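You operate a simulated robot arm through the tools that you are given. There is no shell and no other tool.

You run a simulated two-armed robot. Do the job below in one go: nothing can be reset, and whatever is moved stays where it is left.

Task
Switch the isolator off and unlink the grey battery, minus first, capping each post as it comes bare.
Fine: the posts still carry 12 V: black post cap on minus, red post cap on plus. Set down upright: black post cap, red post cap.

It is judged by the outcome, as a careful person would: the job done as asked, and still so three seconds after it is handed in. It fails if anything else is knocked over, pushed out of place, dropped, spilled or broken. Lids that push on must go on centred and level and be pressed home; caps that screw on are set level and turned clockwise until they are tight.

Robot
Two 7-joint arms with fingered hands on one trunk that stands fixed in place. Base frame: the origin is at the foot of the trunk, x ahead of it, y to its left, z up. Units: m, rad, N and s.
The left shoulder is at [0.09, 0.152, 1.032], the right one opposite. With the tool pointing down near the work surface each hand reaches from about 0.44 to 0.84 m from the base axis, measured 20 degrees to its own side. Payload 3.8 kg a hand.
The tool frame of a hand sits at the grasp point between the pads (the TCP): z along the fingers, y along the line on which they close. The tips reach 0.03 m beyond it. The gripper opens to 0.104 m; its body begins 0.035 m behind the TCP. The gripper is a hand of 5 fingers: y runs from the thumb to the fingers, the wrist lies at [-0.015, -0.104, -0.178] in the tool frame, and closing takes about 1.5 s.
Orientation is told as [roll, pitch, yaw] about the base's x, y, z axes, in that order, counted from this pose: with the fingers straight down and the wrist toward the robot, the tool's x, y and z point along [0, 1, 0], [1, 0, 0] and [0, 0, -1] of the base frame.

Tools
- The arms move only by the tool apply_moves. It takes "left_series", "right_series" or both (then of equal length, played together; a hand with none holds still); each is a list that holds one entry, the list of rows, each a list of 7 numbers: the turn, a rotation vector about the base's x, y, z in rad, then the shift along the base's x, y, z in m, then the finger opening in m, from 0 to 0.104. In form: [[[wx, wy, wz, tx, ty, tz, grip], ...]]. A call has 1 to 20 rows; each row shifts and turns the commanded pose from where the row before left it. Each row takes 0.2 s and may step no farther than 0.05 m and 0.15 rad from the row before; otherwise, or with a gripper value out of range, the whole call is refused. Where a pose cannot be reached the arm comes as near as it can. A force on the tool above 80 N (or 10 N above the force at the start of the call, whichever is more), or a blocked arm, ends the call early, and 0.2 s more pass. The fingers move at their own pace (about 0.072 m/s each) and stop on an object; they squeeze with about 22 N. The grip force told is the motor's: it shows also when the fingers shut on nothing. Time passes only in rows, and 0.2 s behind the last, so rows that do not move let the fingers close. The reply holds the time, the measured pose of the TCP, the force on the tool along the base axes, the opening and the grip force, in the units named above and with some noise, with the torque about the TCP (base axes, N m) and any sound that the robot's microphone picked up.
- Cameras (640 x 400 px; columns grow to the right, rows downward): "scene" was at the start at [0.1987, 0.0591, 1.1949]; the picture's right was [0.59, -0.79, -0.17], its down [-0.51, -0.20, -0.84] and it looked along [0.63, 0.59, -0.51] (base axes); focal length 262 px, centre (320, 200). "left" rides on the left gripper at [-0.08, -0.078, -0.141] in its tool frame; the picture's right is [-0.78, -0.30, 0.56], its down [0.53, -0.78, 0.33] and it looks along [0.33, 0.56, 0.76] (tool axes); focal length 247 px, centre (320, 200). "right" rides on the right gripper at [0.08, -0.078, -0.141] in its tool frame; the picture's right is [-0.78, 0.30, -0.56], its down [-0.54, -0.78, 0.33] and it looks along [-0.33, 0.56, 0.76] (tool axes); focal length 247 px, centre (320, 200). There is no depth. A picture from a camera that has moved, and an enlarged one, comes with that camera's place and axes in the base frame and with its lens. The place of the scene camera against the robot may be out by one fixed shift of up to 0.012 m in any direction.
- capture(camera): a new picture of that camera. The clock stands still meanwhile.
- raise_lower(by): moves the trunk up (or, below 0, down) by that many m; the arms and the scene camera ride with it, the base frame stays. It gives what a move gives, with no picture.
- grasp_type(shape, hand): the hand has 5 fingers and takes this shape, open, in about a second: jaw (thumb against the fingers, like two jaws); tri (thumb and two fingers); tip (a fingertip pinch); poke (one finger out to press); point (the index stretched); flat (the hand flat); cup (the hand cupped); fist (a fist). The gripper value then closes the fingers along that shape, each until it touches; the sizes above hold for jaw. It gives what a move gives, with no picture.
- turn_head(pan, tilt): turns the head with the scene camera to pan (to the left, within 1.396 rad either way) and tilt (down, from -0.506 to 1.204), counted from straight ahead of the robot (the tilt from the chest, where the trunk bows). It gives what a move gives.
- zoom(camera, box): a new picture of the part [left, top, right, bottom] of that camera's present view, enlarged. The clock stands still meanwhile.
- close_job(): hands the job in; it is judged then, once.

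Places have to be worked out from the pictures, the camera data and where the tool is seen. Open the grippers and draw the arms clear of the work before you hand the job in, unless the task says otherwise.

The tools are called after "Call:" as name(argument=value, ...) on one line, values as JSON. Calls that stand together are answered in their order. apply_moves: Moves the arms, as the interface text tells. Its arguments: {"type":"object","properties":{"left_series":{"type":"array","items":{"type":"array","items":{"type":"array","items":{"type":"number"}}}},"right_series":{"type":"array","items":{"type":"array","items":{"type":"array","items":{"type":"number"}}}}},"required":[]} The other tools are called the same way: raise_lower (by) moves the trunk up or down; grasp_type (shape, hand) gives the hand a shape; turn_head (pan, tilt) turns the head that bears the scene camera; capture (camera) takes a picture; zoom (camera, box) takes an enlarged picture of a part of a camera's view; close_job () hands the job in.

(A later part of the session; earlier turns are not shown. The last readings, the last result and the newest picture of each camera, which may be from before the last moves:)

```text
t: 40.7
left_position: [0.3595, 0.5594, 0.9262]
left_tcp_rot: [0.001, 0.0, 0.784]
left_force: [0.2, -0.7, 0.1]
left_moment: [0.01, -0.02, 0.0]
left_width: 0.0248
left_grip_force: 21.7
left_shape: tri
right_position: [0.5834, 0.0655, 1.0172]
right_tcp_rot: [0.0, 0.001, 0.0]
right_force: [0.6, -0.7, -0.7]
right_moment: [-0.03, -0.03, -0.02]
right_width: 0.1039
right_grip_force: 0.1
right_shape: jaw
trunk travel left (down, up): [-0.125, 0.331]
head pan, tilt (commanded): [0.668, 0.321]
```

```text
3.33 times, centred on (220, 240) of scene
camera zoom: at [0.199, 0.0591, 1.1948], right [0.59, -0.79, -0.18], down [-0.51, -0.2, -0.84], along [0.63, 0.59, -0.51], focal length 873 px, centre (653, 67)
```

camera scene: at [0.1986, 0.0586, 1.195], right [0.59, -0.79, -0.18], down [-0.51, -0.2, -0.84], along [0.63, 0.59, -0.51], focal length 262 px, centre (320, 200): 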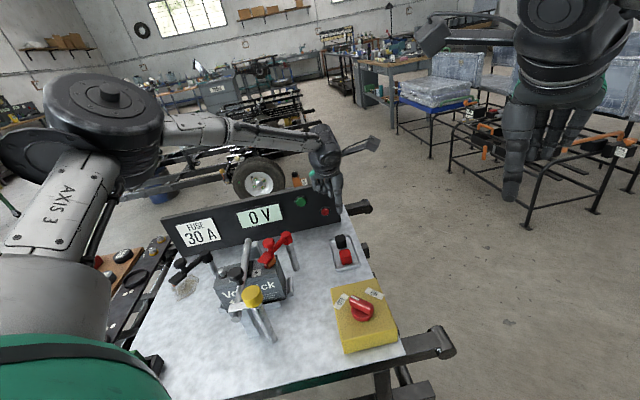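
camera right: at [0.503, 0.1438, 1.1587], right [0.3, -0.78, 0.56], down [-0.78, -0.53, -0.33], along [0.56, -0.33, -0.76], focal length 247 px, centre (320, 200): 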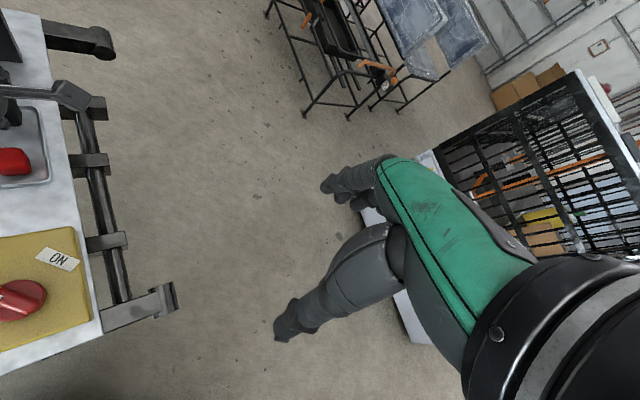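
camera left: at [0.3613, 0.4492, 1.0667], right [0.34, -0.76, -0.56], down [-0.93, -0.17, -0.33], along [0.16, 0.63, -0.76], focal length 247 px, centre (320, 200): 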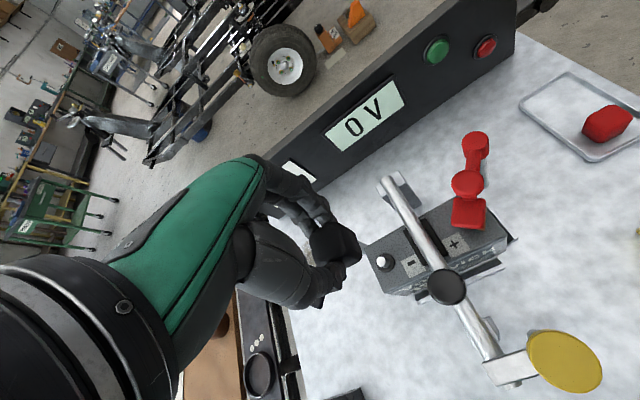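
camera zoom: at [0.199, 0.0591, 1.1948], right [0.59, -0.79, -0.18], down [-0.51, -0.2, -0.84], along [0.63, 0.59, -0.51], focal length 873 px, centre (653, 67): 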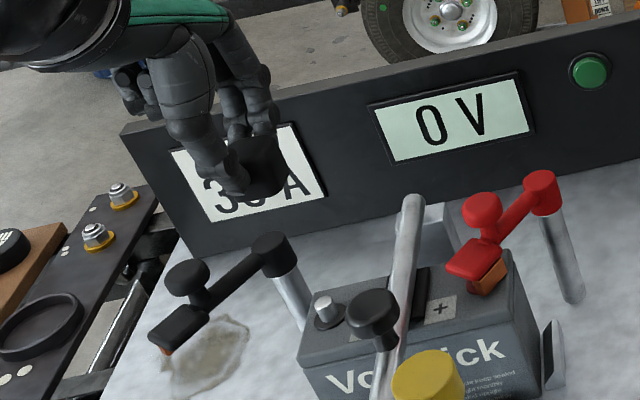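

The post is visible to the right of the cap in the left view. I zoom to locate the post top precisely, and check the cap's underside.

Call:
zoom(camera="left", box=[345, 235, 425, 285])

Call:
zoom(camera="scene", box=[200, 210, 240, 235])

Call:
zoom(camera="left", box=[290, 200, 390, 300])

```text
8.00 times, centred on (385, 260) of left
camera zoom: at [0.3613, 0.4492, 1.0667], right [0.34, -0.76, -0.56], down [-0.93, -0.17, -0.33], along [0.16, 0.63, -0.76], focal length 1976 px, centre (-200, -280)
```

zoom: 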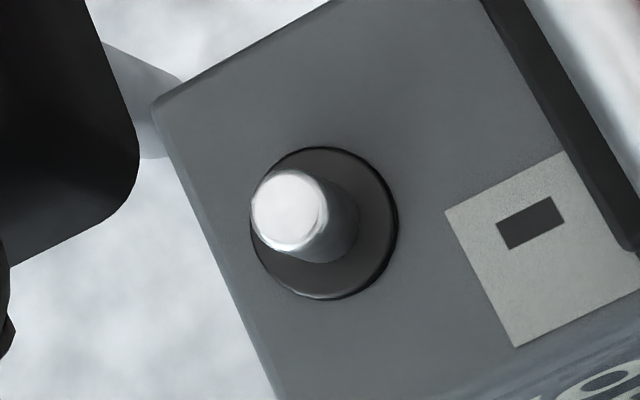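

```text
16.00 times, centred on (220, 222) of scene
camera zoom: at [0.199, 0.0591, 1.1948], right [0.59, -0.79, -0.18], down [-0.51, -0.2, -0.84], along [0.63, 0.59, -0.51], focal length 4192 px, centre (1920, -160)
```

zoom: 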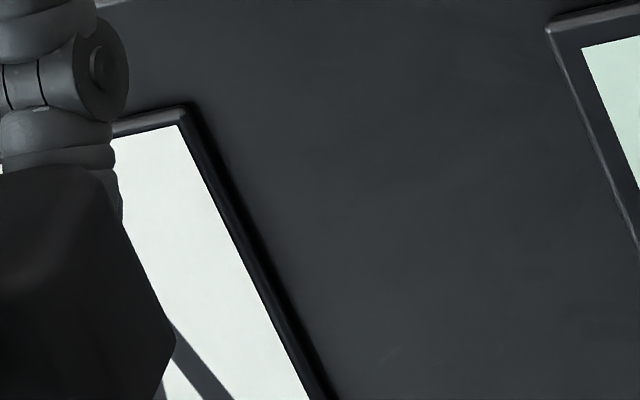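

```text
4.00 times, centred on (340, 250) of left
camera zoom: at [0.3613, 0.4492, 1.0667], right [0.34, -0.76, -0.56], down [-0.93, -0.17, -0.33], along [0.16, 0.63, -0.76], focal length 988 px, centre (240, 0)
```

zoom: 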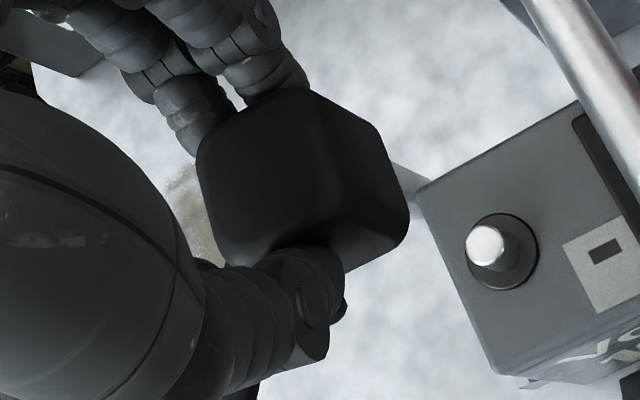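

Post top estimated at about (0.365, 0.570, 0.770); post Ø≈13 mm, ~15 mm tall. I shift the cap over it and descend until it is ~10–15 mm above, then check from both cameras.

Call:
apply_moves(left_series=[[[0, 0, 0, 0.0025, 0.0064, -0.02, 0.0], [0, 0, 0, 0, 0, -0.03, 0.0], [0, 0, 0, 0, 0, -0.03, 0.0], [0, 0, 0, 0, 0, -0.01, 0.0], [0, 0, 0, 0, 0, 0, 0.0]]])

Call:
capture(camera="left")

Call:
zoom(camera="scene", box=[190, 220, 270, 280])

```text
t: 41.9
left_position: [0.3595, 0.5678, 0.836]
left_tcp_rot: [-0.001, 0.0, 0.787]
left_force: [-0.6, -0.7, 0.7]
left_moment: [-0.04, 0.02, -0.02]
left_width: 0.0247
left_grip_force: 22.0
left_shape: tri
right_position: [0.5831, 0.0645, 1.0165]
right_tcp_rot: [0.0, 0.0, -0.001]
right_force: [0.3, -0.3, 0.5]
right_moment: [0.01, 0.02, -0.02]
right_width: 0.1039
right_grip_force: 0.1
right_shape: jaw
trunk travel left (down, up): [-0.125, 0.331]
head pan, tilt (commanded): [0.668, 0.321]
```

```text
taken
camera left: at [0.3627, 0.458, 0.9757], right [0.34, -0.76, -0.56], down [-0.93, -0.17, -0.33], along [0.16, 0.63, -0.76], focal length 247 px, centre (320, 200)
```

left: 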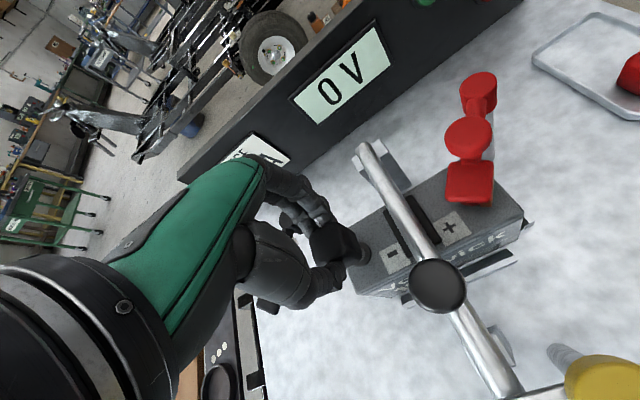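

```text
6.67 times, centred on (230, 250) of scene
camera zoom: at [0.1987, 0.0591, 1.1949], right [0.59, -0.79, -0.17], down [-0.51, -0.2, -0.84], along [0.63, 0.59, -0.51], focal length 1747 px, centre (920, -133)
```

zoom: 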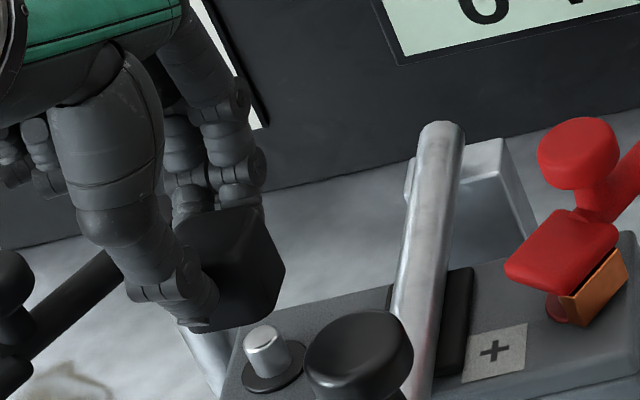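

I zoom into the left view: the post should be just visible beside the cap, giving a second, closer fix.

Call:
zoom(camera="left", box=[310, 215, 390, 280])

Call:
zoom(camera="scene", box=[205, 235, 245, 275])

```text
6.15 times, centred on (350, 248) of left
camera zoom: at [0.3627, 0.458, 0.9757], right [0.34, -0.76, -0.56], down [-0.93, -0.17, -0.33], along [0.16, 0.63, -0.76], focal length 1520 px, centre (135, -92)
```

zoom: 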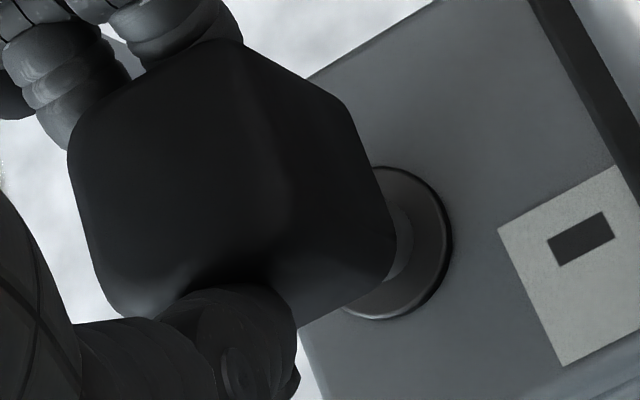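

```text
10.00 times, centred on (225, 255) of scene
camera zoom: at [0.1987, 0.0591, 1.1949], right [0.59, -0.79, -0.17], down [-0.51, -0.2, -0.84], along [0.63, 0.59, -0.51], focal length 2620 px, centre (1270, -350)
```

zoom: 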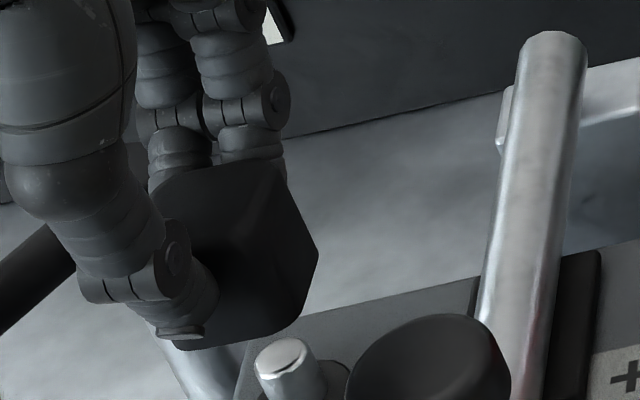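

Both cameras agree the post is about 3 mm toward +u (right) and 1.5 mm nearer than the cap axis, with ~15 mm of height left. I correct by (+1, −3) mm and descend 9 mm.

Call:
apply_moves(left_series=[[[0, 0, 0, 0.001, -0.003, 0, 0.0], [0, 0, 0, 0, 0, -0.009, 0.0], [0, 0, 0, 0, 0, 0, 0.0]]])

Call:
zoom(camera="scene", box=[205, 235, 245, 275])

Call:
zoom(camera="left", box=[310, 215, 390, 280])

```text
t: 42.7
left_position: [0.3618, 0.5641, 0.8271]
left_tcp_rot: [0.0, 0.0, 0.786]
left_force: [0.7, 0.8, -0.9]
left_moment: [-0.01, -0.02, 0.0]
left_width: 0.0245
left_grip_force: 22.4
left_shape: tri
right_position: [0.5833, 0.065, 1.0171]
right_tcp_rot: [-0.001, 0.0, 0.0]
right_force: [1.4, -0.5, -0.5]
right_moment: [-0.01, 0.0, 0.03]
right_width: 0.104
right_grip_force: 0.1
right_shape: jaw
trunk travel left (down, up): [-0.125, 0.331]
head pan, tilt (commanded): [0.668, 0.321]
```

```text
10.00 times, centred on (225, 255) of scene
camera zoom: at [0.1987, 0.0591, 1.1949], right [0.59, -0.79, -0.17], down [-0.51, -0.2, -0.84], along [0.63, 0.59, -0.51], focal length 2620 px, centre (1270, -350)
```

zoom: 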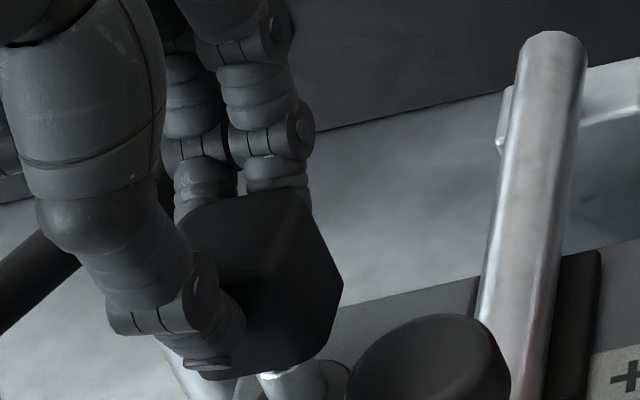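

```text
6.15 times, centred on (350, 248) of left
camera zoom: at [0.3635, 0.4542, 0.9672], right [0.34, -0.76, -0.56], down [-0.93, -0.17, -0.33], along [0.16, 0.63, -0.76], focal length 1520 px, centre (135, -92)
```

zoom: 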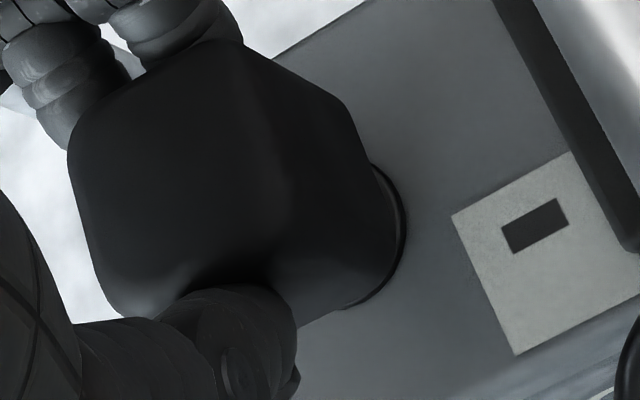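

The geometry now lines up within about a millimetre. I descend slowly in 3 mm steps, watching for contact.

Call:
apply_moves(left_series=[[[0, 0, 0, 0, 0, -0.003, 0.0], [0, 0, 0, 0, 0, -0.003, 0.0], [0, 0, 0, 0, 0, -0.002, 0.0], [0, 0, 0, 0, 0, 0, 0.0]]])

Call:
zoom(camera="scene", box=[205, 240, 245, 280])

```text
t: 43.7
left_position: [0.362, 0.5657, 0.8196]
left_tcp_rot: [0.001, 0.001, 0.785]
left_force: [-0.3, 0.2, -0.3]
left_moment: [0.01, -0.02, 0.0]
left_width: 0.0247
left_grip_force: 22.1
left_shape: tri
right_position: [0.5832, 0.0654, 1.0166]
right_tcp_rot: [0.0, -0.001, -0.001]
right_force: [-0.1, -1.0, -0.4]
right_moment: [-0.02, 0.0, -0.02]
right_width: 0.1036
right_grip_force: 0.0
right_shape: jaw
trunk travel left (down, up): [-0.125, 0.331]
head pan, tilt (commanded): [0.668, 0.321]
```

```text
10.00 times, centred on (225, 260) of scene
camera zoom: at [0.1987, 0.0591, 1.1949], right [0.59, -0.79, -0.17], down [-0.51, -0.2, -0.84], along [0.63, 0.59, -0.51], focal length 2620 px, centre (1270, -400)
```

zoom: 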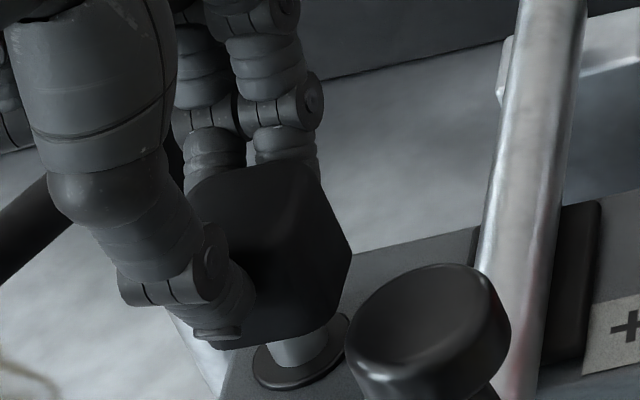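

No contact yet; the cap bottom is level with the post top. I continue 4 mm more.

Call:
apply_moves(left_series=[[[0, 0, 0, 0, 0, -0.002, 0.0], [0, 0, 0, 0, 0, -0.002, 0.0], [0, 0, 0, 0, 0, 0, 0.0]]])

Call:
zoom(camera="scene", box=[205, 240, 245, 280])

Call:
zoom(camera="left", box=[310, 215, 390, 280])

```text
t: 44.5
left_position: [0.3609, 0.5648, 0.8167]
left_tcp_rot: [0.001, 0.001, 0.785]
left_force: [-0.4, 0.4, -0.3]
left_moment: [0.03, -0.01, 0.0]
left_width: 0.0248
left_grip_force: 21.7
left_shape: tri
right_position: [0.5832, 0.0639, 1.0167]
right_tcp_rot: [0.001, -0.001, 0.001]
right_force: [0.9, -0.3, -0.4]
right_moment: [-0.04, 0.0, 0.01]
right_width: 0.1036
right_grip_force: 0.1
right_shape: jaw
trunk travel left (down, up): [-0.125, 0.331]
head pan, tilt (commanded): [0.668, 0.321]
```

```text
10.00 times, centred on (225, 260) of scene
camera zoom: at [0.1987, 0.0591, 1.1949], right [0.59, -0.79, -0.17], down [-0.51, -0.2, -0.84], along [0.63, 0.59, -0.51], focal length 2620 px, centre (1270, -400)
```

zoom: 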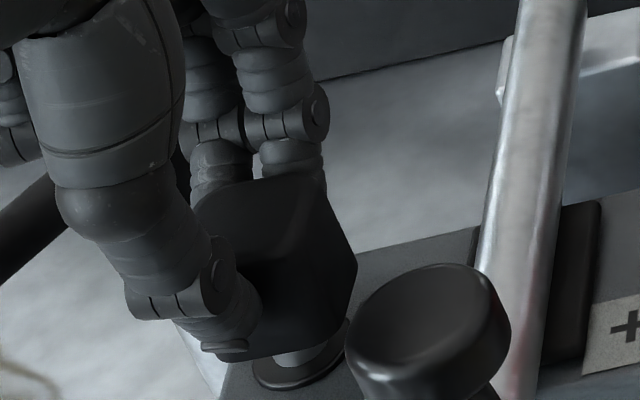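

```text
6.15 times, centred on (350, 248) of left
camera zoom: at [0.3635, 0.455, 0.9563], right [0.34, -0.76, -0.56], down [-0.93, -0.17, -0.33], along [0.16, 0.63, -0.76], focal length 1520 px, centre (135, -92)
```

zoom: 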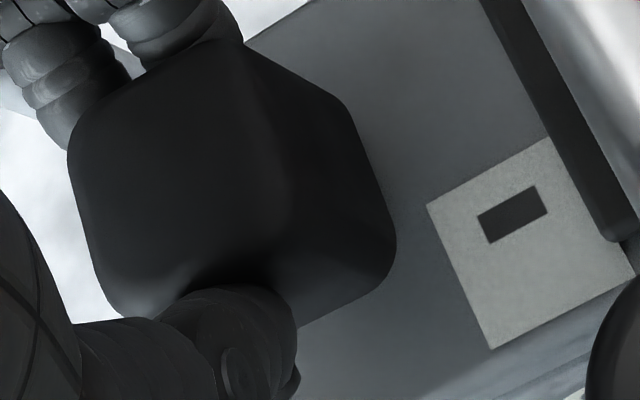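

Still no contact force, so the post should be entering the cap. I go on down in small steps.

Call:
apply_moves(left_series=[[[0, 0, 0, 0, 0, -0.002, 0.0], [0, 0, 0, 0, 0, -0.002, 0.0], [0, 0, 0, 0, 0, 0, 0.0]]])

Call:
zoom(camera="scene", box=[205, 240, 245, 280])

```text
t: 45.3
left_position: [0.3603, 0.5656, 0.8132]
left_tcp_rot: [0.001, -0.002, 0.786]
left_force: [-0.3, 1.7, 7.2]
left_moment: [0.09, -0.09, 0.0]
left_width: 0.0249
left_grip_force: 22.4
left_shape: tri
right_position: [0.5826, 0.0642, 1.0178]
right_tcp_rot: [0.0, 0.001, 0.0]
right_force: [0.5, -1.5, 0.3]
right_moment: [-0.03, -0.03, -0.01]
right_width: 0.1036
right_grip_force: 0.0
right_shape: jaw
trunk travel left (down, up): [-0.125, 0.331]
head pan, tilt (commanded): [0.668, 0.321]
```

```text
10.00 times, centred on (225, 260) of scene
camera zoom: at [0.1981, 0.0583, 1.1951], right [0.59, -0.79, -0.18], down [-0.51, -0.2, -0.84], along [0.63, 0.59, -0.51], focal length 2620 px, centre (1270, -400)
```

zoom: 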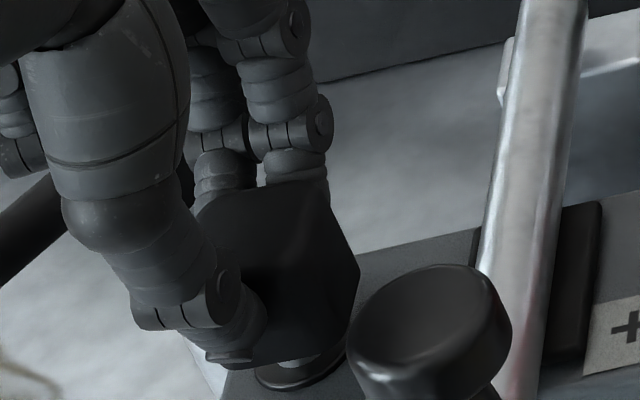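

Contact at 7 N with the cap already ~9 mm over the post — this is the push-on fit starting. I press on 3 mm more while still holding it level.

Call:
apply_moves(left_series=[[[0, 0, 0, 0, 0, -0.0015, 0.0], [0, 0, 0, 0, 0, -0.0015, 0.0], [0, 0, 0, 0, 0, 0, 0.0]]])

Call:
zoom(camera="scene", box=[205, 240, 245, 280])

```text
t: 46.1
left_position: [0.3612, 0.5646, 0.8106]
left_tcp_rot: [0.001, -0.005, 0.788]
left_force: [2.0, 2.7, 17.9]
left_moment: [0.24, -0.23, 0.02]
left_width: 0.0258
left_grip_force: 21.4
left_shape: tri
right_position: [0.5827, 0.0636, 1.0169]
right_tcp_rot: [0.001, -0.001, 0.002]
right_force: [-0.7, -0.8, -0.2]
right_moment: [-0.01, -0.03, -0.03]
right_width: 0.1038
right_grip_force: 0.0
right_shape: jaw
trunk travel left (down, up): [-0.125, 0.331]
head pan, tilt (commanded): [0.668, 0.321]
```

```text
10.00 times, centred on (225, 260) of scene
camera zoom: at [0.1975, 0.0574, 1.1953], right [0.59, -0.78, -0.18], down [-0.5, -0.19, -0.84], along [0.63, 0.59, -0.51], focal length 2620 px, centre (1270, -400)
```

zoom: 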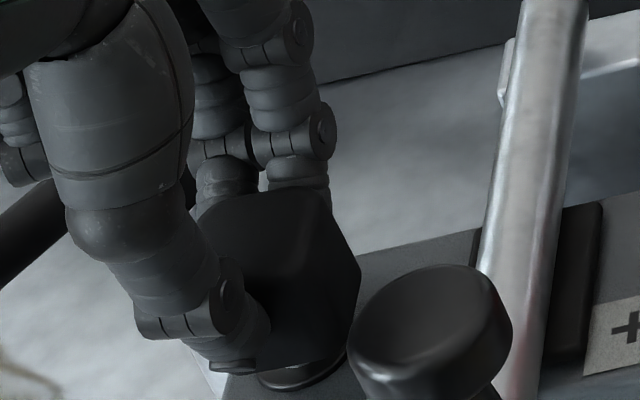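

17.9 N and the cap is part-way down. I release it by opening to 50 mm, rise, and inspect how it sits.

Call:
apply_moves(left_series=[[[0, 0, 0, 0, 0, 0.0015, 0.0], [0, 0, 0, 0, 0, 0, 0.03], [0, 0, 0, 0, 0, 0, 0.045], [0, 0, 0, 0, 0, 0, 0.055], [0, 0, 0, 0, 0, 0, 0.055], [0, 0, 0, 0, 0, 0.02, 0.055], [0, 0, 0, 0, 0, 0.03, 0.055], [0, 0, 0, 0, 0, 0.04, 0.055], [0, 0, 0, 0, 0, 0, 0.055]]])

Call:
zoom(camera="scene", box=[205, 240, 245, 280])

Call:
zoom(camera="left", box=[300, 205, 440, 295])

```text
t: 48.1
left_position: [0.3589, 0.5655, 0.9023]
left_tcp_rot: [0.001, 0.002, 0.785]
left_force: [0.5, -0.4, -1.1]
left_moment: [0.0, 0.02, 0.01]
left_width: 0.0545
left_grip_force: 0.1
left_shape: tri
right_position: [0.5825, 0.0653, 1.0162]
right_tcp_rot: [0.001, 0.0, 0.0]
right_force: [-0.5, -0.5, 1.1]
right_moment: [0.01, -0.02, -0.02]
right_width: 0.1037
right_grip_force: 0.0
right_shape: jaw
trunk travel left (down, up): [-0.125, 0.331]
head pan, tilt (commanded): [0.668, 0.321]
```

```text
10.00 times, centred on (225, 260) of scene
camera zoom: at [0.1987, 0.0592, 1.1948], right [0.59, -0.79, -0.17], down [-0.51, -0.2, -0.84], along [0.63, 0.59, -0.51], focal length 2620 px, centre (1270, -400)
```

zoom: 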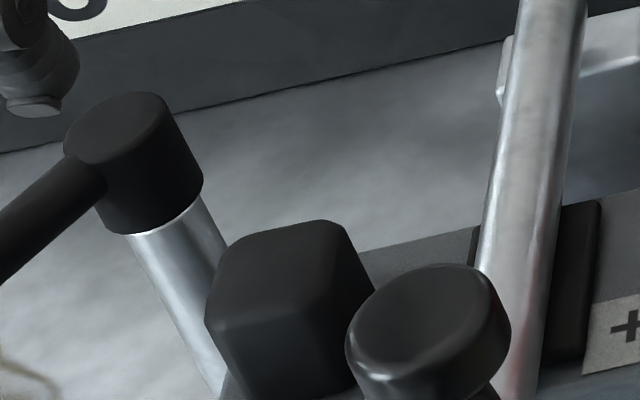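

```text
4.44 times, centred on (370, 250) of left
camera zoom: at [0.362, 0.4548, 1.0433], right [0.34, -0.76, -0.56], down [-0.93, -0.17, -0.33], along [0.16, 0.63, -0.76], focal length 1098 px, centre (98, -22)
```

zoom: 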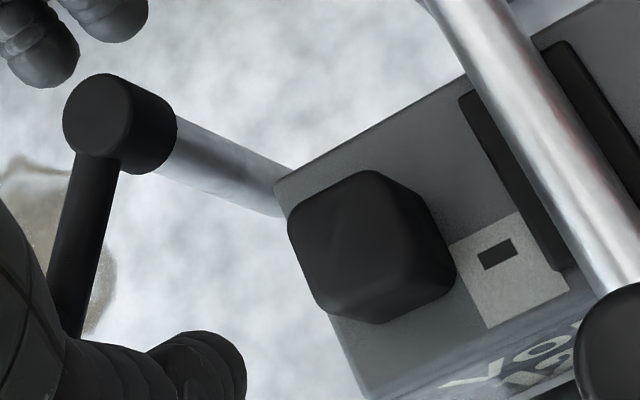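

The cap stands on the post by itself. I zoom in to see if its bottom has reached the flange.

Call:
zoom(camera="scene", box=[212, 255, 252, 280])

Call:
zoom(camera="left", box=[355, 235, 415, 285])

```text
16.00 times, centred on (232, 268) of scene
camera zoom: at [0.1987, 0.0592, 1.1948], right [0.59, -0.79, -0.17], down [-0.51, -0.2, -0.84], along [0.63, 0.59, -0.51], focal length 4192 px, centre (1728, -880)
```

zoom: 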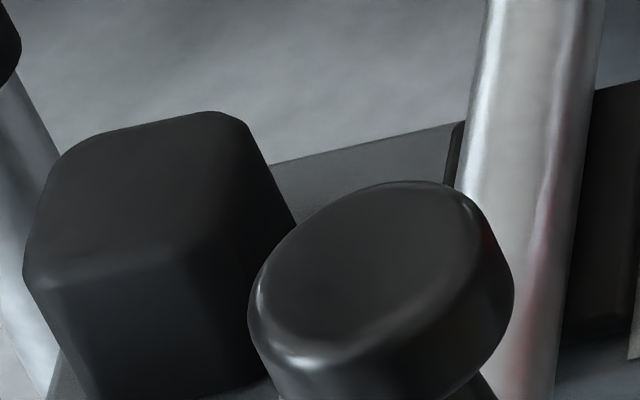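

```text
8.00 times, centred on (385, 260) of left
camera zoom: at [0.362, 0.4548, 1.0433], right [0.34, -0.76, -0.56], down [-0.93, -0.17, -0.33], along [0.16, 0.63, -0.76], focal length 1976 px, centre (-200, -280)
```

zoom: 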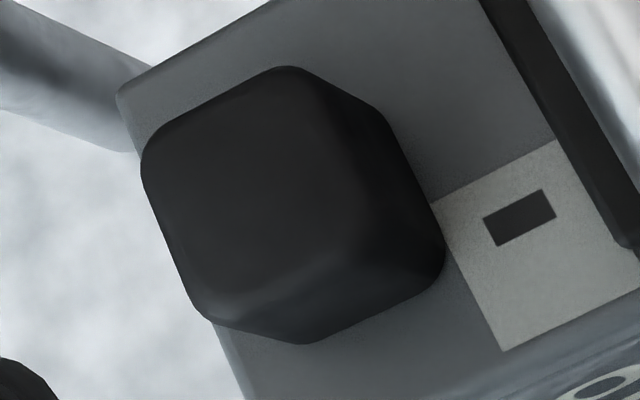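

I look at the cap's lower edge against the battery top.

Call:
zoom(camera="scene", box=[205, 262, 245, 292])

Call:
zoom(camera="scene", box=[180, 225, 310, 305])

```text
13.33 times, centred on (225, 277) of scene
camera zoom: at [0.1987, 0.0592, 1.1948], right [0.59, -0.79, -0.17], down [-0.51, -0.2, -0.84], along [0.63, 0.59, -0.51], focal length 3494 px, centre (1587, -827)
```

zoom: 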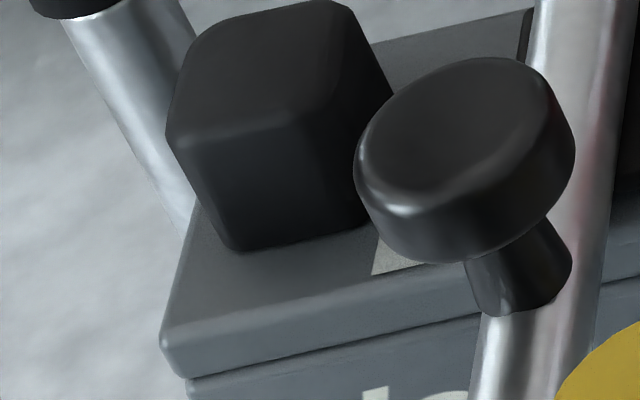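

```text
4.92 times, centred on (245, 265) of scene
camera zoom: at [0.1987, 0.0592, 1.1948], right [0.59, -0.79, -0.17], down [-0.51, -0.2, -0.84], along [0.63, 0.59, -0.51], focal length 1290 px, centre (689, -120)
```

zoom: 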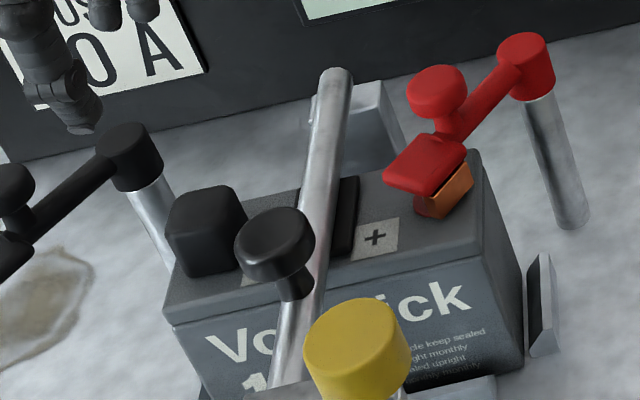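

The cap covers the flange and sits level, apparently right down on the battery top. To be sure it's pressed home, I close the fingertips together and come down on its centre from above.

Call:
apply_moves(left_series=[[[0, 0, 0, 0, 0, 0, 0.03], [0, 0, 0, 0, 0, 0, 0.0], [0, 0, 0, 0, 0, 0, 0.0], [0, 0, 0, 0, 0, 0, 0.0], [0, 0, 0, 0, 0, 0, 0.0], [0, 0, 0, 0, 0, -0.03, 0.0], [0, 0, 0, 0, 0, -0.025, 0.0], [0, 0, 0, 0, 0, 0, 0.0]]])

Call:
zoom(camera="scene", box=[190, 235, 250, 285])

Call:
zoom(camera="left", box=[290, 205, 430, 295])

```text
t: 49.9
left_position: [0.3626, 0.5638, 0.8463]
left_tcp_rot: [0.002, 0.0, 0.785]
left_force: [0.2, -0.4, 0.5]
left_moment: [-0.01, -0.01, 0.01]
left_width: 0.0
left_grip_force: 21.9
left_shape: tri
right_position: [0.5828, 0.0647, 1.0184]
right_tcp_rot: [0.0, 0.001, 0.0]
right_force: [0.2, -0.3, -0.2]
right_moment: [-0.04, 0.02, 0.02]
right_width: 0.1037
right_grip_force: 0.0
right_shape: jaw
trunk travel left (down, up): [-0.125, 0.331]
head pan, tilt (commanded): [0.668, 0.321]
```

```text
8.00 times, centred on (220, 260) of scene
camera zoom: at [0.1987, 0.0591, 1.1949], right [0.59, -0.79, -0.17], down [-0.51, -0.2, -0.84], along [0.63, 0.59, -0.51], focal length 2096 px, centre (1120, -280)
```

zoom: 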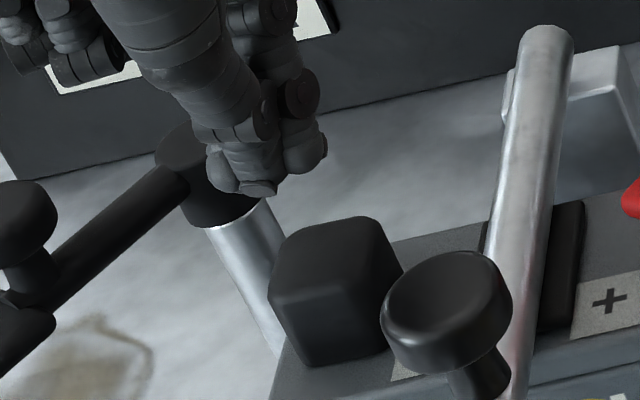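

```text
4.44 times, centred on (360, 250) of left
camera zoom: at [0.3645, 0.454, 0.9869], right [0.34, -0.76, -0.56], down [-0.93, -0.17, -0.33], along [0.16, 0.63, -0.76], focal length 1098 px, centre (142, -22)
```

zoom: 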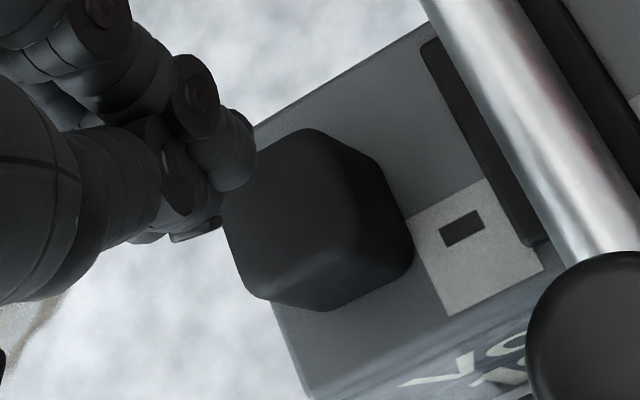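

The closed tips are roughly above the cap centre. I shift slightly (+u 2 mm) and lower slowly until contact.

Call:
apply_moves(left_series=[[[0, 0, 0, 0.0, -0.003, -0.012, 0.0], [0, 0, 0, 0, 0, -0.008, 0.0], [0, 0, 0, 0, 0, -0.004, 0.0], [0, 0, 0, 0, 0, 0, 0.0]]])

Call:
zoom(camera="scene", box=[190, 235, 250, 285])

Call:
zoom(camera="left", box=[290, 205, 430, 295])

```text
t: 50.9
left_position: [0.3619, 0.5631, 0.8208]
left_tcp_rot: [0.001, 0.001, 0.786]
left_force: [0.5, 0.1, 0.4]
left_moment: [-0.01, 0.01, 0.0]
left_width: 0.0
left_grip_force: 22.1
left_shape: tri
right_position: [0.5836, 0.0653, 1.0172]
right_tcp_rot: [0.0, -0.002, 0.0]
right_force: [-0.2, 0.1, -0.4]
right_moment: [-0.03, -0.03, 0.01]
right_width: 0.1038
right_grip_force: 0.0
right_shape: jaw
trunk travel left (down, up): [-0.125, 0.331]
head pan, tilt (commanded): [0.668, 0.321]
```

```text
8.00 times, centred on (220, 260) of scene
camera zoom: at [0.1987, 0.0591, 1.1949], right [0.59, -0.79, -0.17], down [-0.51, -0.2, -0.84], along [0.63, 0.59, -0.51], focal length 2096 px, centre (1120, -280)
```

zoom: 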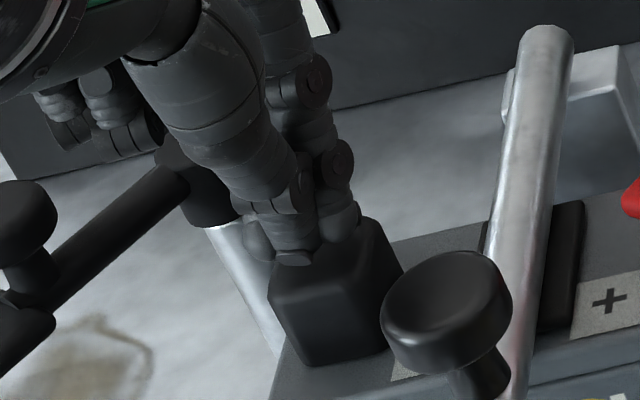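

```text
4.44 times, centred on (360, 250) of left
camera zoom: at [0.3639, 0.4524, 0.9615], right [0.34, -0.76, -0.56], down [-0.93, -0.17, -0.33], along [0.16, 0.63, -0.76], focal length 1098 px, centre (142, -22)
```

zoom: 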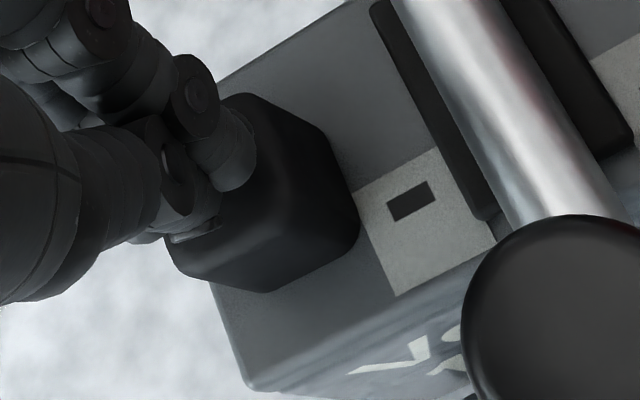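

The tips are just above the cap top. I continue down in 3 mm steps to press.

Call:
apply_moves(left_series=[[[0, 0, 0, 0.001, -0.001, -0.004, 0.0], [0, 0, 0, 0, 0, -0.004, 0.0], [0, 0, 0, 0, 0, -0.003, 0.0], [0, 0, 0, 0, 0, 0, 0.0]]])

Call:
zoom(camera="scene", box=[190, 235, 250, 285])

```text
t: 51.9
left_position: [0.3623, 0.5601, 0.8151]
left_tcp_rot: [0.0, -0.008, 0.786]
left_force: [5.1, 6.7, 24.4]
left_moment: [0.24, -0.16, -0.04]
left_width: 0.0001
left_grip_force: 22.4
left_shape: tri
right_position: [0.5819, 0.063, 1.0178]
right_tcp_rot: [0.001, -0.003, 0.0]
right_force: [-0.5, 0.2, 0.0]
right_moment: [0.0, -0.02, -0.02]
right_width: 0.1038
right_grip_force: 0.1
right_shape: jaw
trunk travel left (down, up): [-0.125, 0.331]
head pan, tilt (commanded): [0.668, 0.321]
```

```text
8.00 times, centred on (220, 260) of scene
camera zoom: at [0.1976, 0.0574, 1.1956], right [0.59, -0.78, -0.18], down [-0.5, -0.19, -0.84], along [0.63, 0.59, -0.51], focal length 2096 px, centre (1120, -280)
```

zoom: 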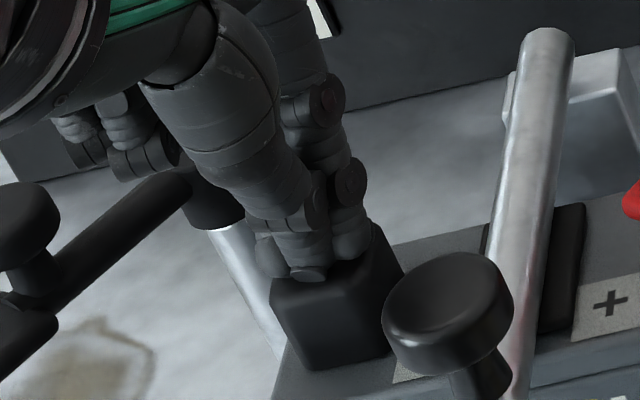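

24 N is carried without the cap moving. I press a bit harder once (to roughly 45 N) to make sure it is home.

Call:
apply_moves(left_series=[[[0, 0, 0, 0, 0, -0.003, 0.0], [0, 0, 0, 0, 0, -0.003, 0.0], [0, 0, 0, 0, 0, 0, 0.0]]])

Call:
zoom(camera="scene", box=[190, 235, 250, 285])

```text
t: 52.7
left_position: [0.3613, 0.559, 0.8142]
left_tcp_rot: [0.0, -0.028, 0.784]
left_force: [3.3, 13.9, 58.4]
left_moment: [0.43, -0.15, -0.05]
left_width: 0.0002
left_grip_force: 22.0
left_shape: tri
right_position: [0.5802, 0.0611, 1.0207]
right_tcp_rot: [0.004, -0.004, 0.001]
right_force: [0.1, 0.9, -0.8]
right_moment: [0.0, -0.02, -0.03]
right_width: 0.1035
right_grip_force: 0.0
right_shape: jaw
trunk travel left (down, up): [-0.125, 0.331]
head pan, tilt (commanded): [0.668, 0.321]
```

```text
8.00 times, centred on (220, 260) of scene
camera zoom: at [0.1946, 0.0546, 1.1963], right [0.6, -0.78, -0.18], down [-0.5, -0.19, -0.84], along [0.63, 0.59, -0.51], focal length 2096 px, centre (1120, -280)
```

zoom: 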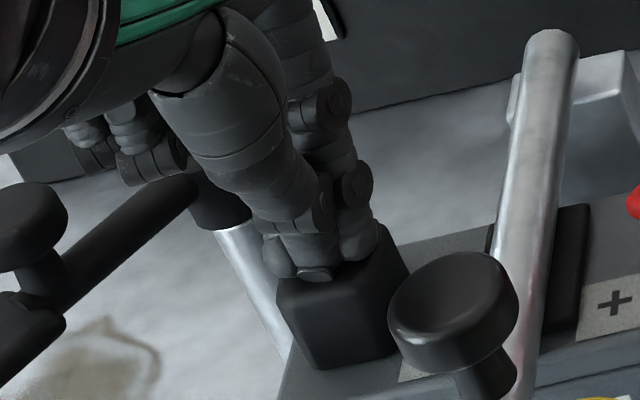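

58 N with no further travel: the black cap is home. I lift off straight up and inspect.

Call:
apply_moves(left_series=[[[0, 0, 0, 0, 0, 0.01, 0.0], [0, 0, 0, 0, 0, 0.02, 0.0], [0, 0, 0, 0, 0, 0.04, 0.0], [0, 0, 0, 0, 0, 0.05, 0.0], [0, 0, 0, 0, 0, 0, 0.03], [0, 0, 0, 0, 0, 0, 0.06]]])

Call:
zoom(camera="scene", box=[190, 235, 270, 295])

Call:
capture(camera="left")

```text
t: 54.1
left_position: [0.3622, 0.5594, 0.9258]
left_tcp_rot: [-0.002, 0.003, 0.786]
left_force: [-0.2, -1.2, -0.2]
left_moment: [0.0, -0.03, -0.02]
left_width: 0.0497
left_grip_force: 0.1
left_shape: tri
right_position: [0.5841, 0.0648, 1.0169]
right_tcp_rot: [0.001, 0.0, -0.002]
right_force: [0.7, 0.3, 0.4]
right_moment: [0.0, 0.02, 0.0]
right_width: 0.1035
right_grip_force: 0.0
right_shape: jaw
trunk travel left (down, up): [-0.125, 0.331]
head pan, tilt (commanded): [0.668, 0.321]
```

```text
6.67 times, centred on (230, 265) of scene
camera zoom: at [0.1988, 0.0591, 1.1948], right [0.59, -0.79, -0.17], down [-0.51, -0.2, -0.84], along [0.63, 0.59, -0.51], focal length 1747 px, centre (920, -233)
```

zoom: 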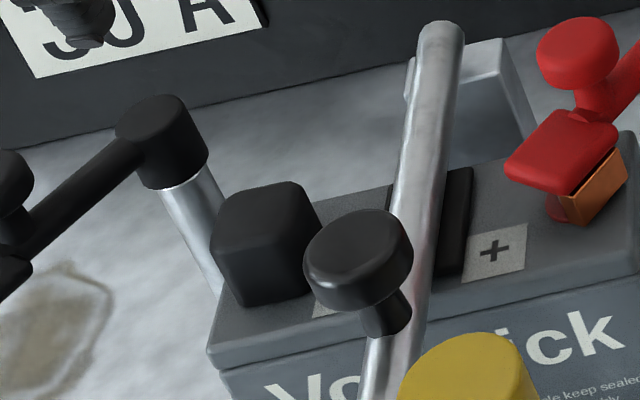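

```text
taken
camera left: at [0.365, 0.4495, 1.0656], right [0.34, -0.76, -0.56], down [-0.93, -0.17, -0.33], along [0.16, 0.63, -0.76], focal length 247 px, centre (320, 200)
```

left: 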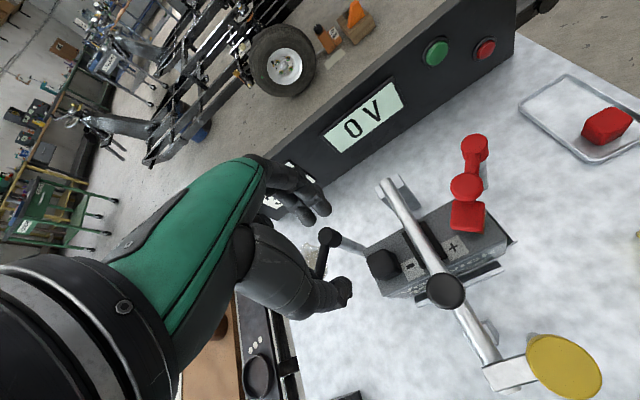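

Black cap seated level on minus, link held clear. Next the plus link: I move above its knob (0.465, 0.493) turning to yaw −75° so the pads close across the link, and look.

Call:
apply_moves(left_series=[[[0, 0, -0.1397, 0.00676, -0.0047, 0, 0.07], [0, 0, -0.1397, 0.00676, -0.0047, 0, 0.07], [0, 0, -0.1397, 0.00676, -0.0047, 0, 0.07], [0, 0, -0.1397, 0.00676, -0.0047, 0, 0.07], [0, 0, -0.1397, 0.00676, -0.0047, 0, 0.07], [0, 0, -0.1397, 0.00676, -0.0047, 0, 0.07], [0, 0, -0.1397, 0.00676, -0.0047, 0, 0.07], [0, 0, -0.1397, 0.00676, -0.0047, 0, 0.07], [0, 0, -0.1397, 0.00676, -0.0047, 0, 0.07], [0, 0, -0.1397, 0.00676, -0.0047, 0, 0.07], [0, 0, -0.1397, 0.00676, -0.0047, 0, 0.07], [0, 0, -0.1397, 0.00676, -0.0047, 0, 0.07], [0, 0, -0.1397, 0.00676, -0.0047, 0, 0.07], [0, 0, -0.1397, 0.00676, -0.0047, 0, 0.07], [0, 0, -0.1397, 0.00676, -0.0047, 0, 0.07], [0, 0, 0, 0, 0, 0, 0.07]]])

Call:
capture(camera="left")

Call:
zoom(camera="scene", box=[200, 180, 340, 290])

```text
t: 57.5
left_position: [0.4636, 0.4926, 0.9252]
left_tcp_rot: [0.001, -0.002, -1.309]
left_force: [0.5, -0.2, -0.1]
left_moment: [0.0, 0.03, -0.01]
left_width: 0.0698
left_grip_force: 0.1
left_shape: tri
right_position: [0.5831, 0.0646, 1.0165]
right_tcp_rot: [0.0, 0.0, 0.0]
right_force: [1.0, 0.7, -0.1]
right_moment: [0.0, -0.01, -0.03]
right_width: 0.1037
right_grip_force: 0.0
right_shape: jaw
trunk travel left (down, up): [-0.125, 0.331]
head pan, tilt (commanded): [0.668, 0.321]
```

```text
taken
camera left: at [0.368, 0.5486, 1.0651], right [-0.83, 0.09, -0.56], down [0.32, 0.89, -0.33], along [0.47, -0.45, -0.76], focal length 247 px, centre (320, 200)
```

left: 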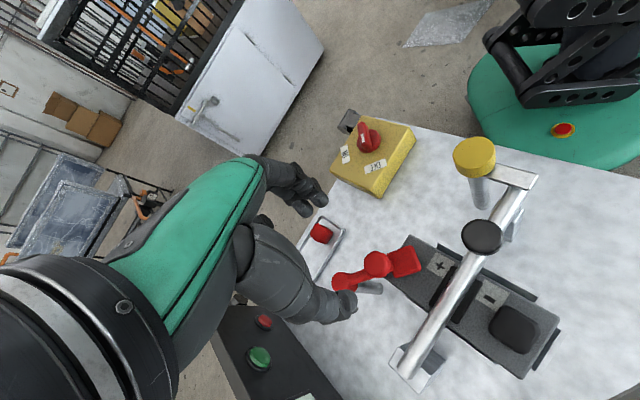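

```text
3.64 times, centred on (270, 235) of scene
camera zoom: at [0.1986, 0.0593, 1.1949], right [0.59, -0.79, -0.17], down [-0.51, -0.2, -0.84], along [0.63, 0.59, -0.51], focal length 953 px, centre (502, 73)
```

zoom: 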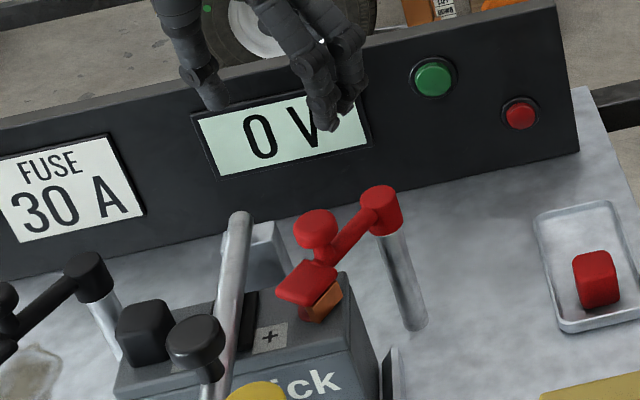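

I zoom the left view on the plus link for a precise knob fix.

Call:
zoom(camera="left", box=[320, 225, 448, 305])

```text
5.00 times, centred on (384, 265) of left
camera zoom: at [0.368, 0.5486, 1.0651], right [-0.83, 0.09, -0.56], down [0.32, 0.89, -0.33], along [0.47, -0.45, -0.76], focal length 1235 px, centre (0, -125)
```

zoom: 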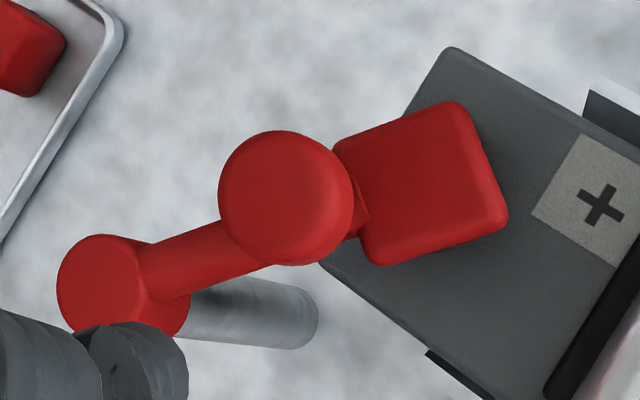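

Knob centre ≈(0.4645, 0.495). I descend with open fingers to just above, then to TCP z 0.811, checking in between.

Call:
apply_moves(left_series=[[[0, 0, 0, 0, 0.0015, -0.04, 0.07], [0, 0, 0, 0, 0, -0.04, 0.07], [0, 0, 0, 0, 0, 0, 0.07]]])

Call:
zoom(camera="left", box=[270, 175, 430, 305])

Call:
zoom(camera="scene", box=[220, 200, 320, 270])

```text
t: 58.3
left_position: [0.465, 0.4935, 0.8447]
left_tcp_rot: [0.0, -0.002, -1.308]
left_force: [-1.1, 0.0, 0.0]
left_moment: [-0.01, -0.02, -0.01]
left_width: 0.0696
left_grip_force: 0.0
left_shape: tri
right_position: [0.5844, 0.065, 1.0163]
right_tcp_rot: [0.0, -0.001, 0.002]
right_force: [-0.7, 0.2, 0.1]
right_moment: [0.0, -0.01, 0.01]
right_width: 0.1035
right_grip_force: 0.0
right_shape: jaw
trunk travel left (down, up): [-0.125, 0.331]
head pan, tilt (commanded): [0.668, 0.321]
```

```text
3.08 times, centred on (350, 240) of left
camera zoom: at [0.3674, 0.549, 0.9853], right [-0.83, 0.09, -0.56], down [0.32, 0.89, -0.33], along [0.47, -0.45, -0.76], focal length 760 px, centre (228, 77)
```

zoom: 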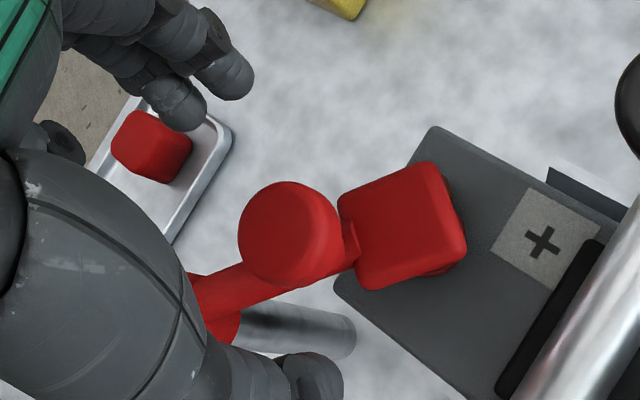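

```text
5.71 times, centred on (270, 235) of scene
camera zoom: at [0.1985, 0.0589, 1.195], right [0.59, -0.79, -0.17], down [-0.51, -0.2, -0.84], along [0.63, 0.59, -0.51], focal length 1497 px, centre (606, 0)
```

zoom: 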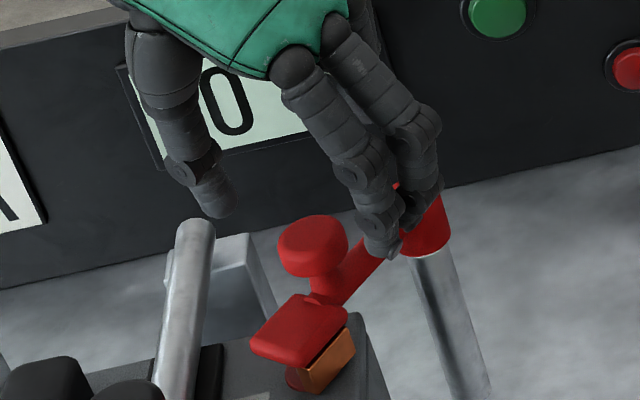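

Knob confirmed at (0.4643, 0.4948, 0.808). I narrow to 60 mm and descend to TCP z 0.811, then close.

Call:
apply_moves(left_series=[[[0, 0, 0, 0, 0, 0, 0.06], [0, 0, 0, 0, 0, -0.015, 0.06], [0, 0, 0, 0, 0, -0.012, 0.06], [0, 0, 0, 0, 0, -0.0065, 0.06], [0, 0, 0, 0, 0, 0, 0.04], [0, 0, 0, 0, 0, 0, 0.02], [0, 0, 0, 0, 0, 0, 0.0], [0, 0, 0, 0, 0, 0, 0.0], [0, 0, 0, 0, 0, 0, 0.0]]])

Call:
zoom(camera="left", box=[270, 175, 430, 305])

Call:
zoom(camera="scene", box=[220, 200, 320, 270])

```text
t: 60.3
left_position: [0.4659, 0.4928, 0.8106]
left_tcp_rot: [-0.001, 0.001, -1.309]
left_force: [-0.5, -1.6, -1.5]
left_moment: [-0.66, -0.12, -0.06]
left_width: 0.0148
left_grip_force: 21.9
left_shape: tri
right_position: [0.5834, 0.066, 1.0168]
right_tcp_rot: [0.001, 0.001, 0.001]
right_force: [-0.6, -0.2, 0.6]
right_moment: [0.0, 0.04, -0.01]
right_width: 0.1038
right_grip_force: 0.0
right_shape: jaw
trunk travel left (down, up): [-0.125, 0.331]
head pan, tilt (commanded): [0.668, 0.321]
```

```text
3.08 times, centred on (350, 240) of left
camera zoom: at [0.3691, 0.5486, 0.9515], right [-0.83, 0.08, -0.56], down [0.32, 0.89, -0.33], along [0.47, -0.45, -0.76], focal length 760 px, centre (228, 77)
```

zoom: 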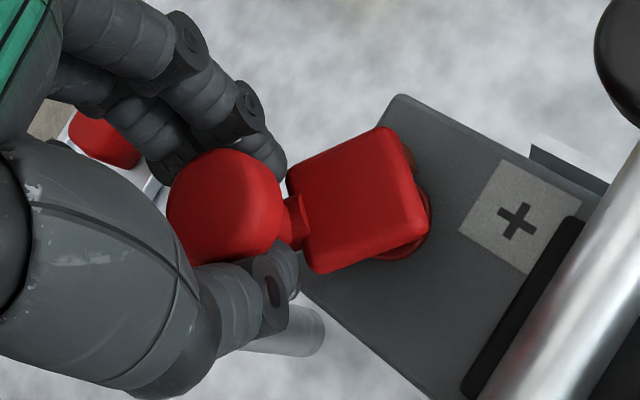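

```text
5.71 times, centred on (270, 235) of scene
camera zoom: at [0.1988, 0.0592, 1.1948], right [0.59, -0.79, -0.17], down [-0.51, -0.2, -0.84], along [0.63, 0.59, -0.51], focal length 1497 px, centre (606, 0)
```

zoom: 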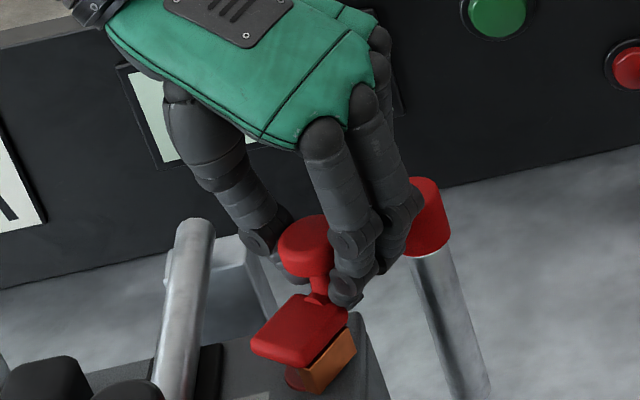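

Firm grip on the plus knob. I swing this link counter-clockwise (tip toward −y), a small move first.

Call:
apply_moves(left_series=[[[0, 0, 0.09, 0.00154, -0.00814, 0, 0.0], [0, 0, 0.09, 0.00267, -0.00785, 0, 0.0], [0, 0, 0, 0, 0, 0, 0.0]]])

Call:
zoom(camera="scene", box=[220, 200, 320, 270])

```text
t: 61.1
left_position: [0.47, 0.4789, 0.81]
left_tcp_rot: [0.002, -0.001, -1.125]
left_force: [6.4, 5.7, 2.1]
left_moment: [-0.51, -0.42, 0.17]
left_width: 0.0155
left_grip_force: 22.0
left_shape: tri
right_position: [0.5841, 0.065, 1.0154]
right_tcp_rot: [-0.002, 0.002, 0.0]
right_force: [0.6, -0.5, -0.4]
right_moment: [0.03, -0.02, 0.01]
right_width: 0.1036
right_grip_force: 0.1
right_shape: jaw
trunk travel left (down, up): [-0.125, 0.331]
head pan, tilt (commanded): [0.668, 0.321]
```

```text
5.71 times, centred on (270, 235) of scene
camera zoom: at [0.1994, 0.06, 1.1948], right [0.59, -0.79, -0.17], down [-0.51, -0.2, -0.84], along [0.63, 0.59, -0.51], focal length 1497 px, centre (606, 0)
```

zoom: 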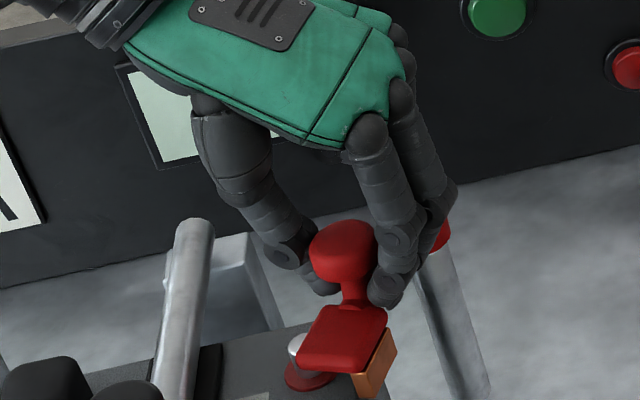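

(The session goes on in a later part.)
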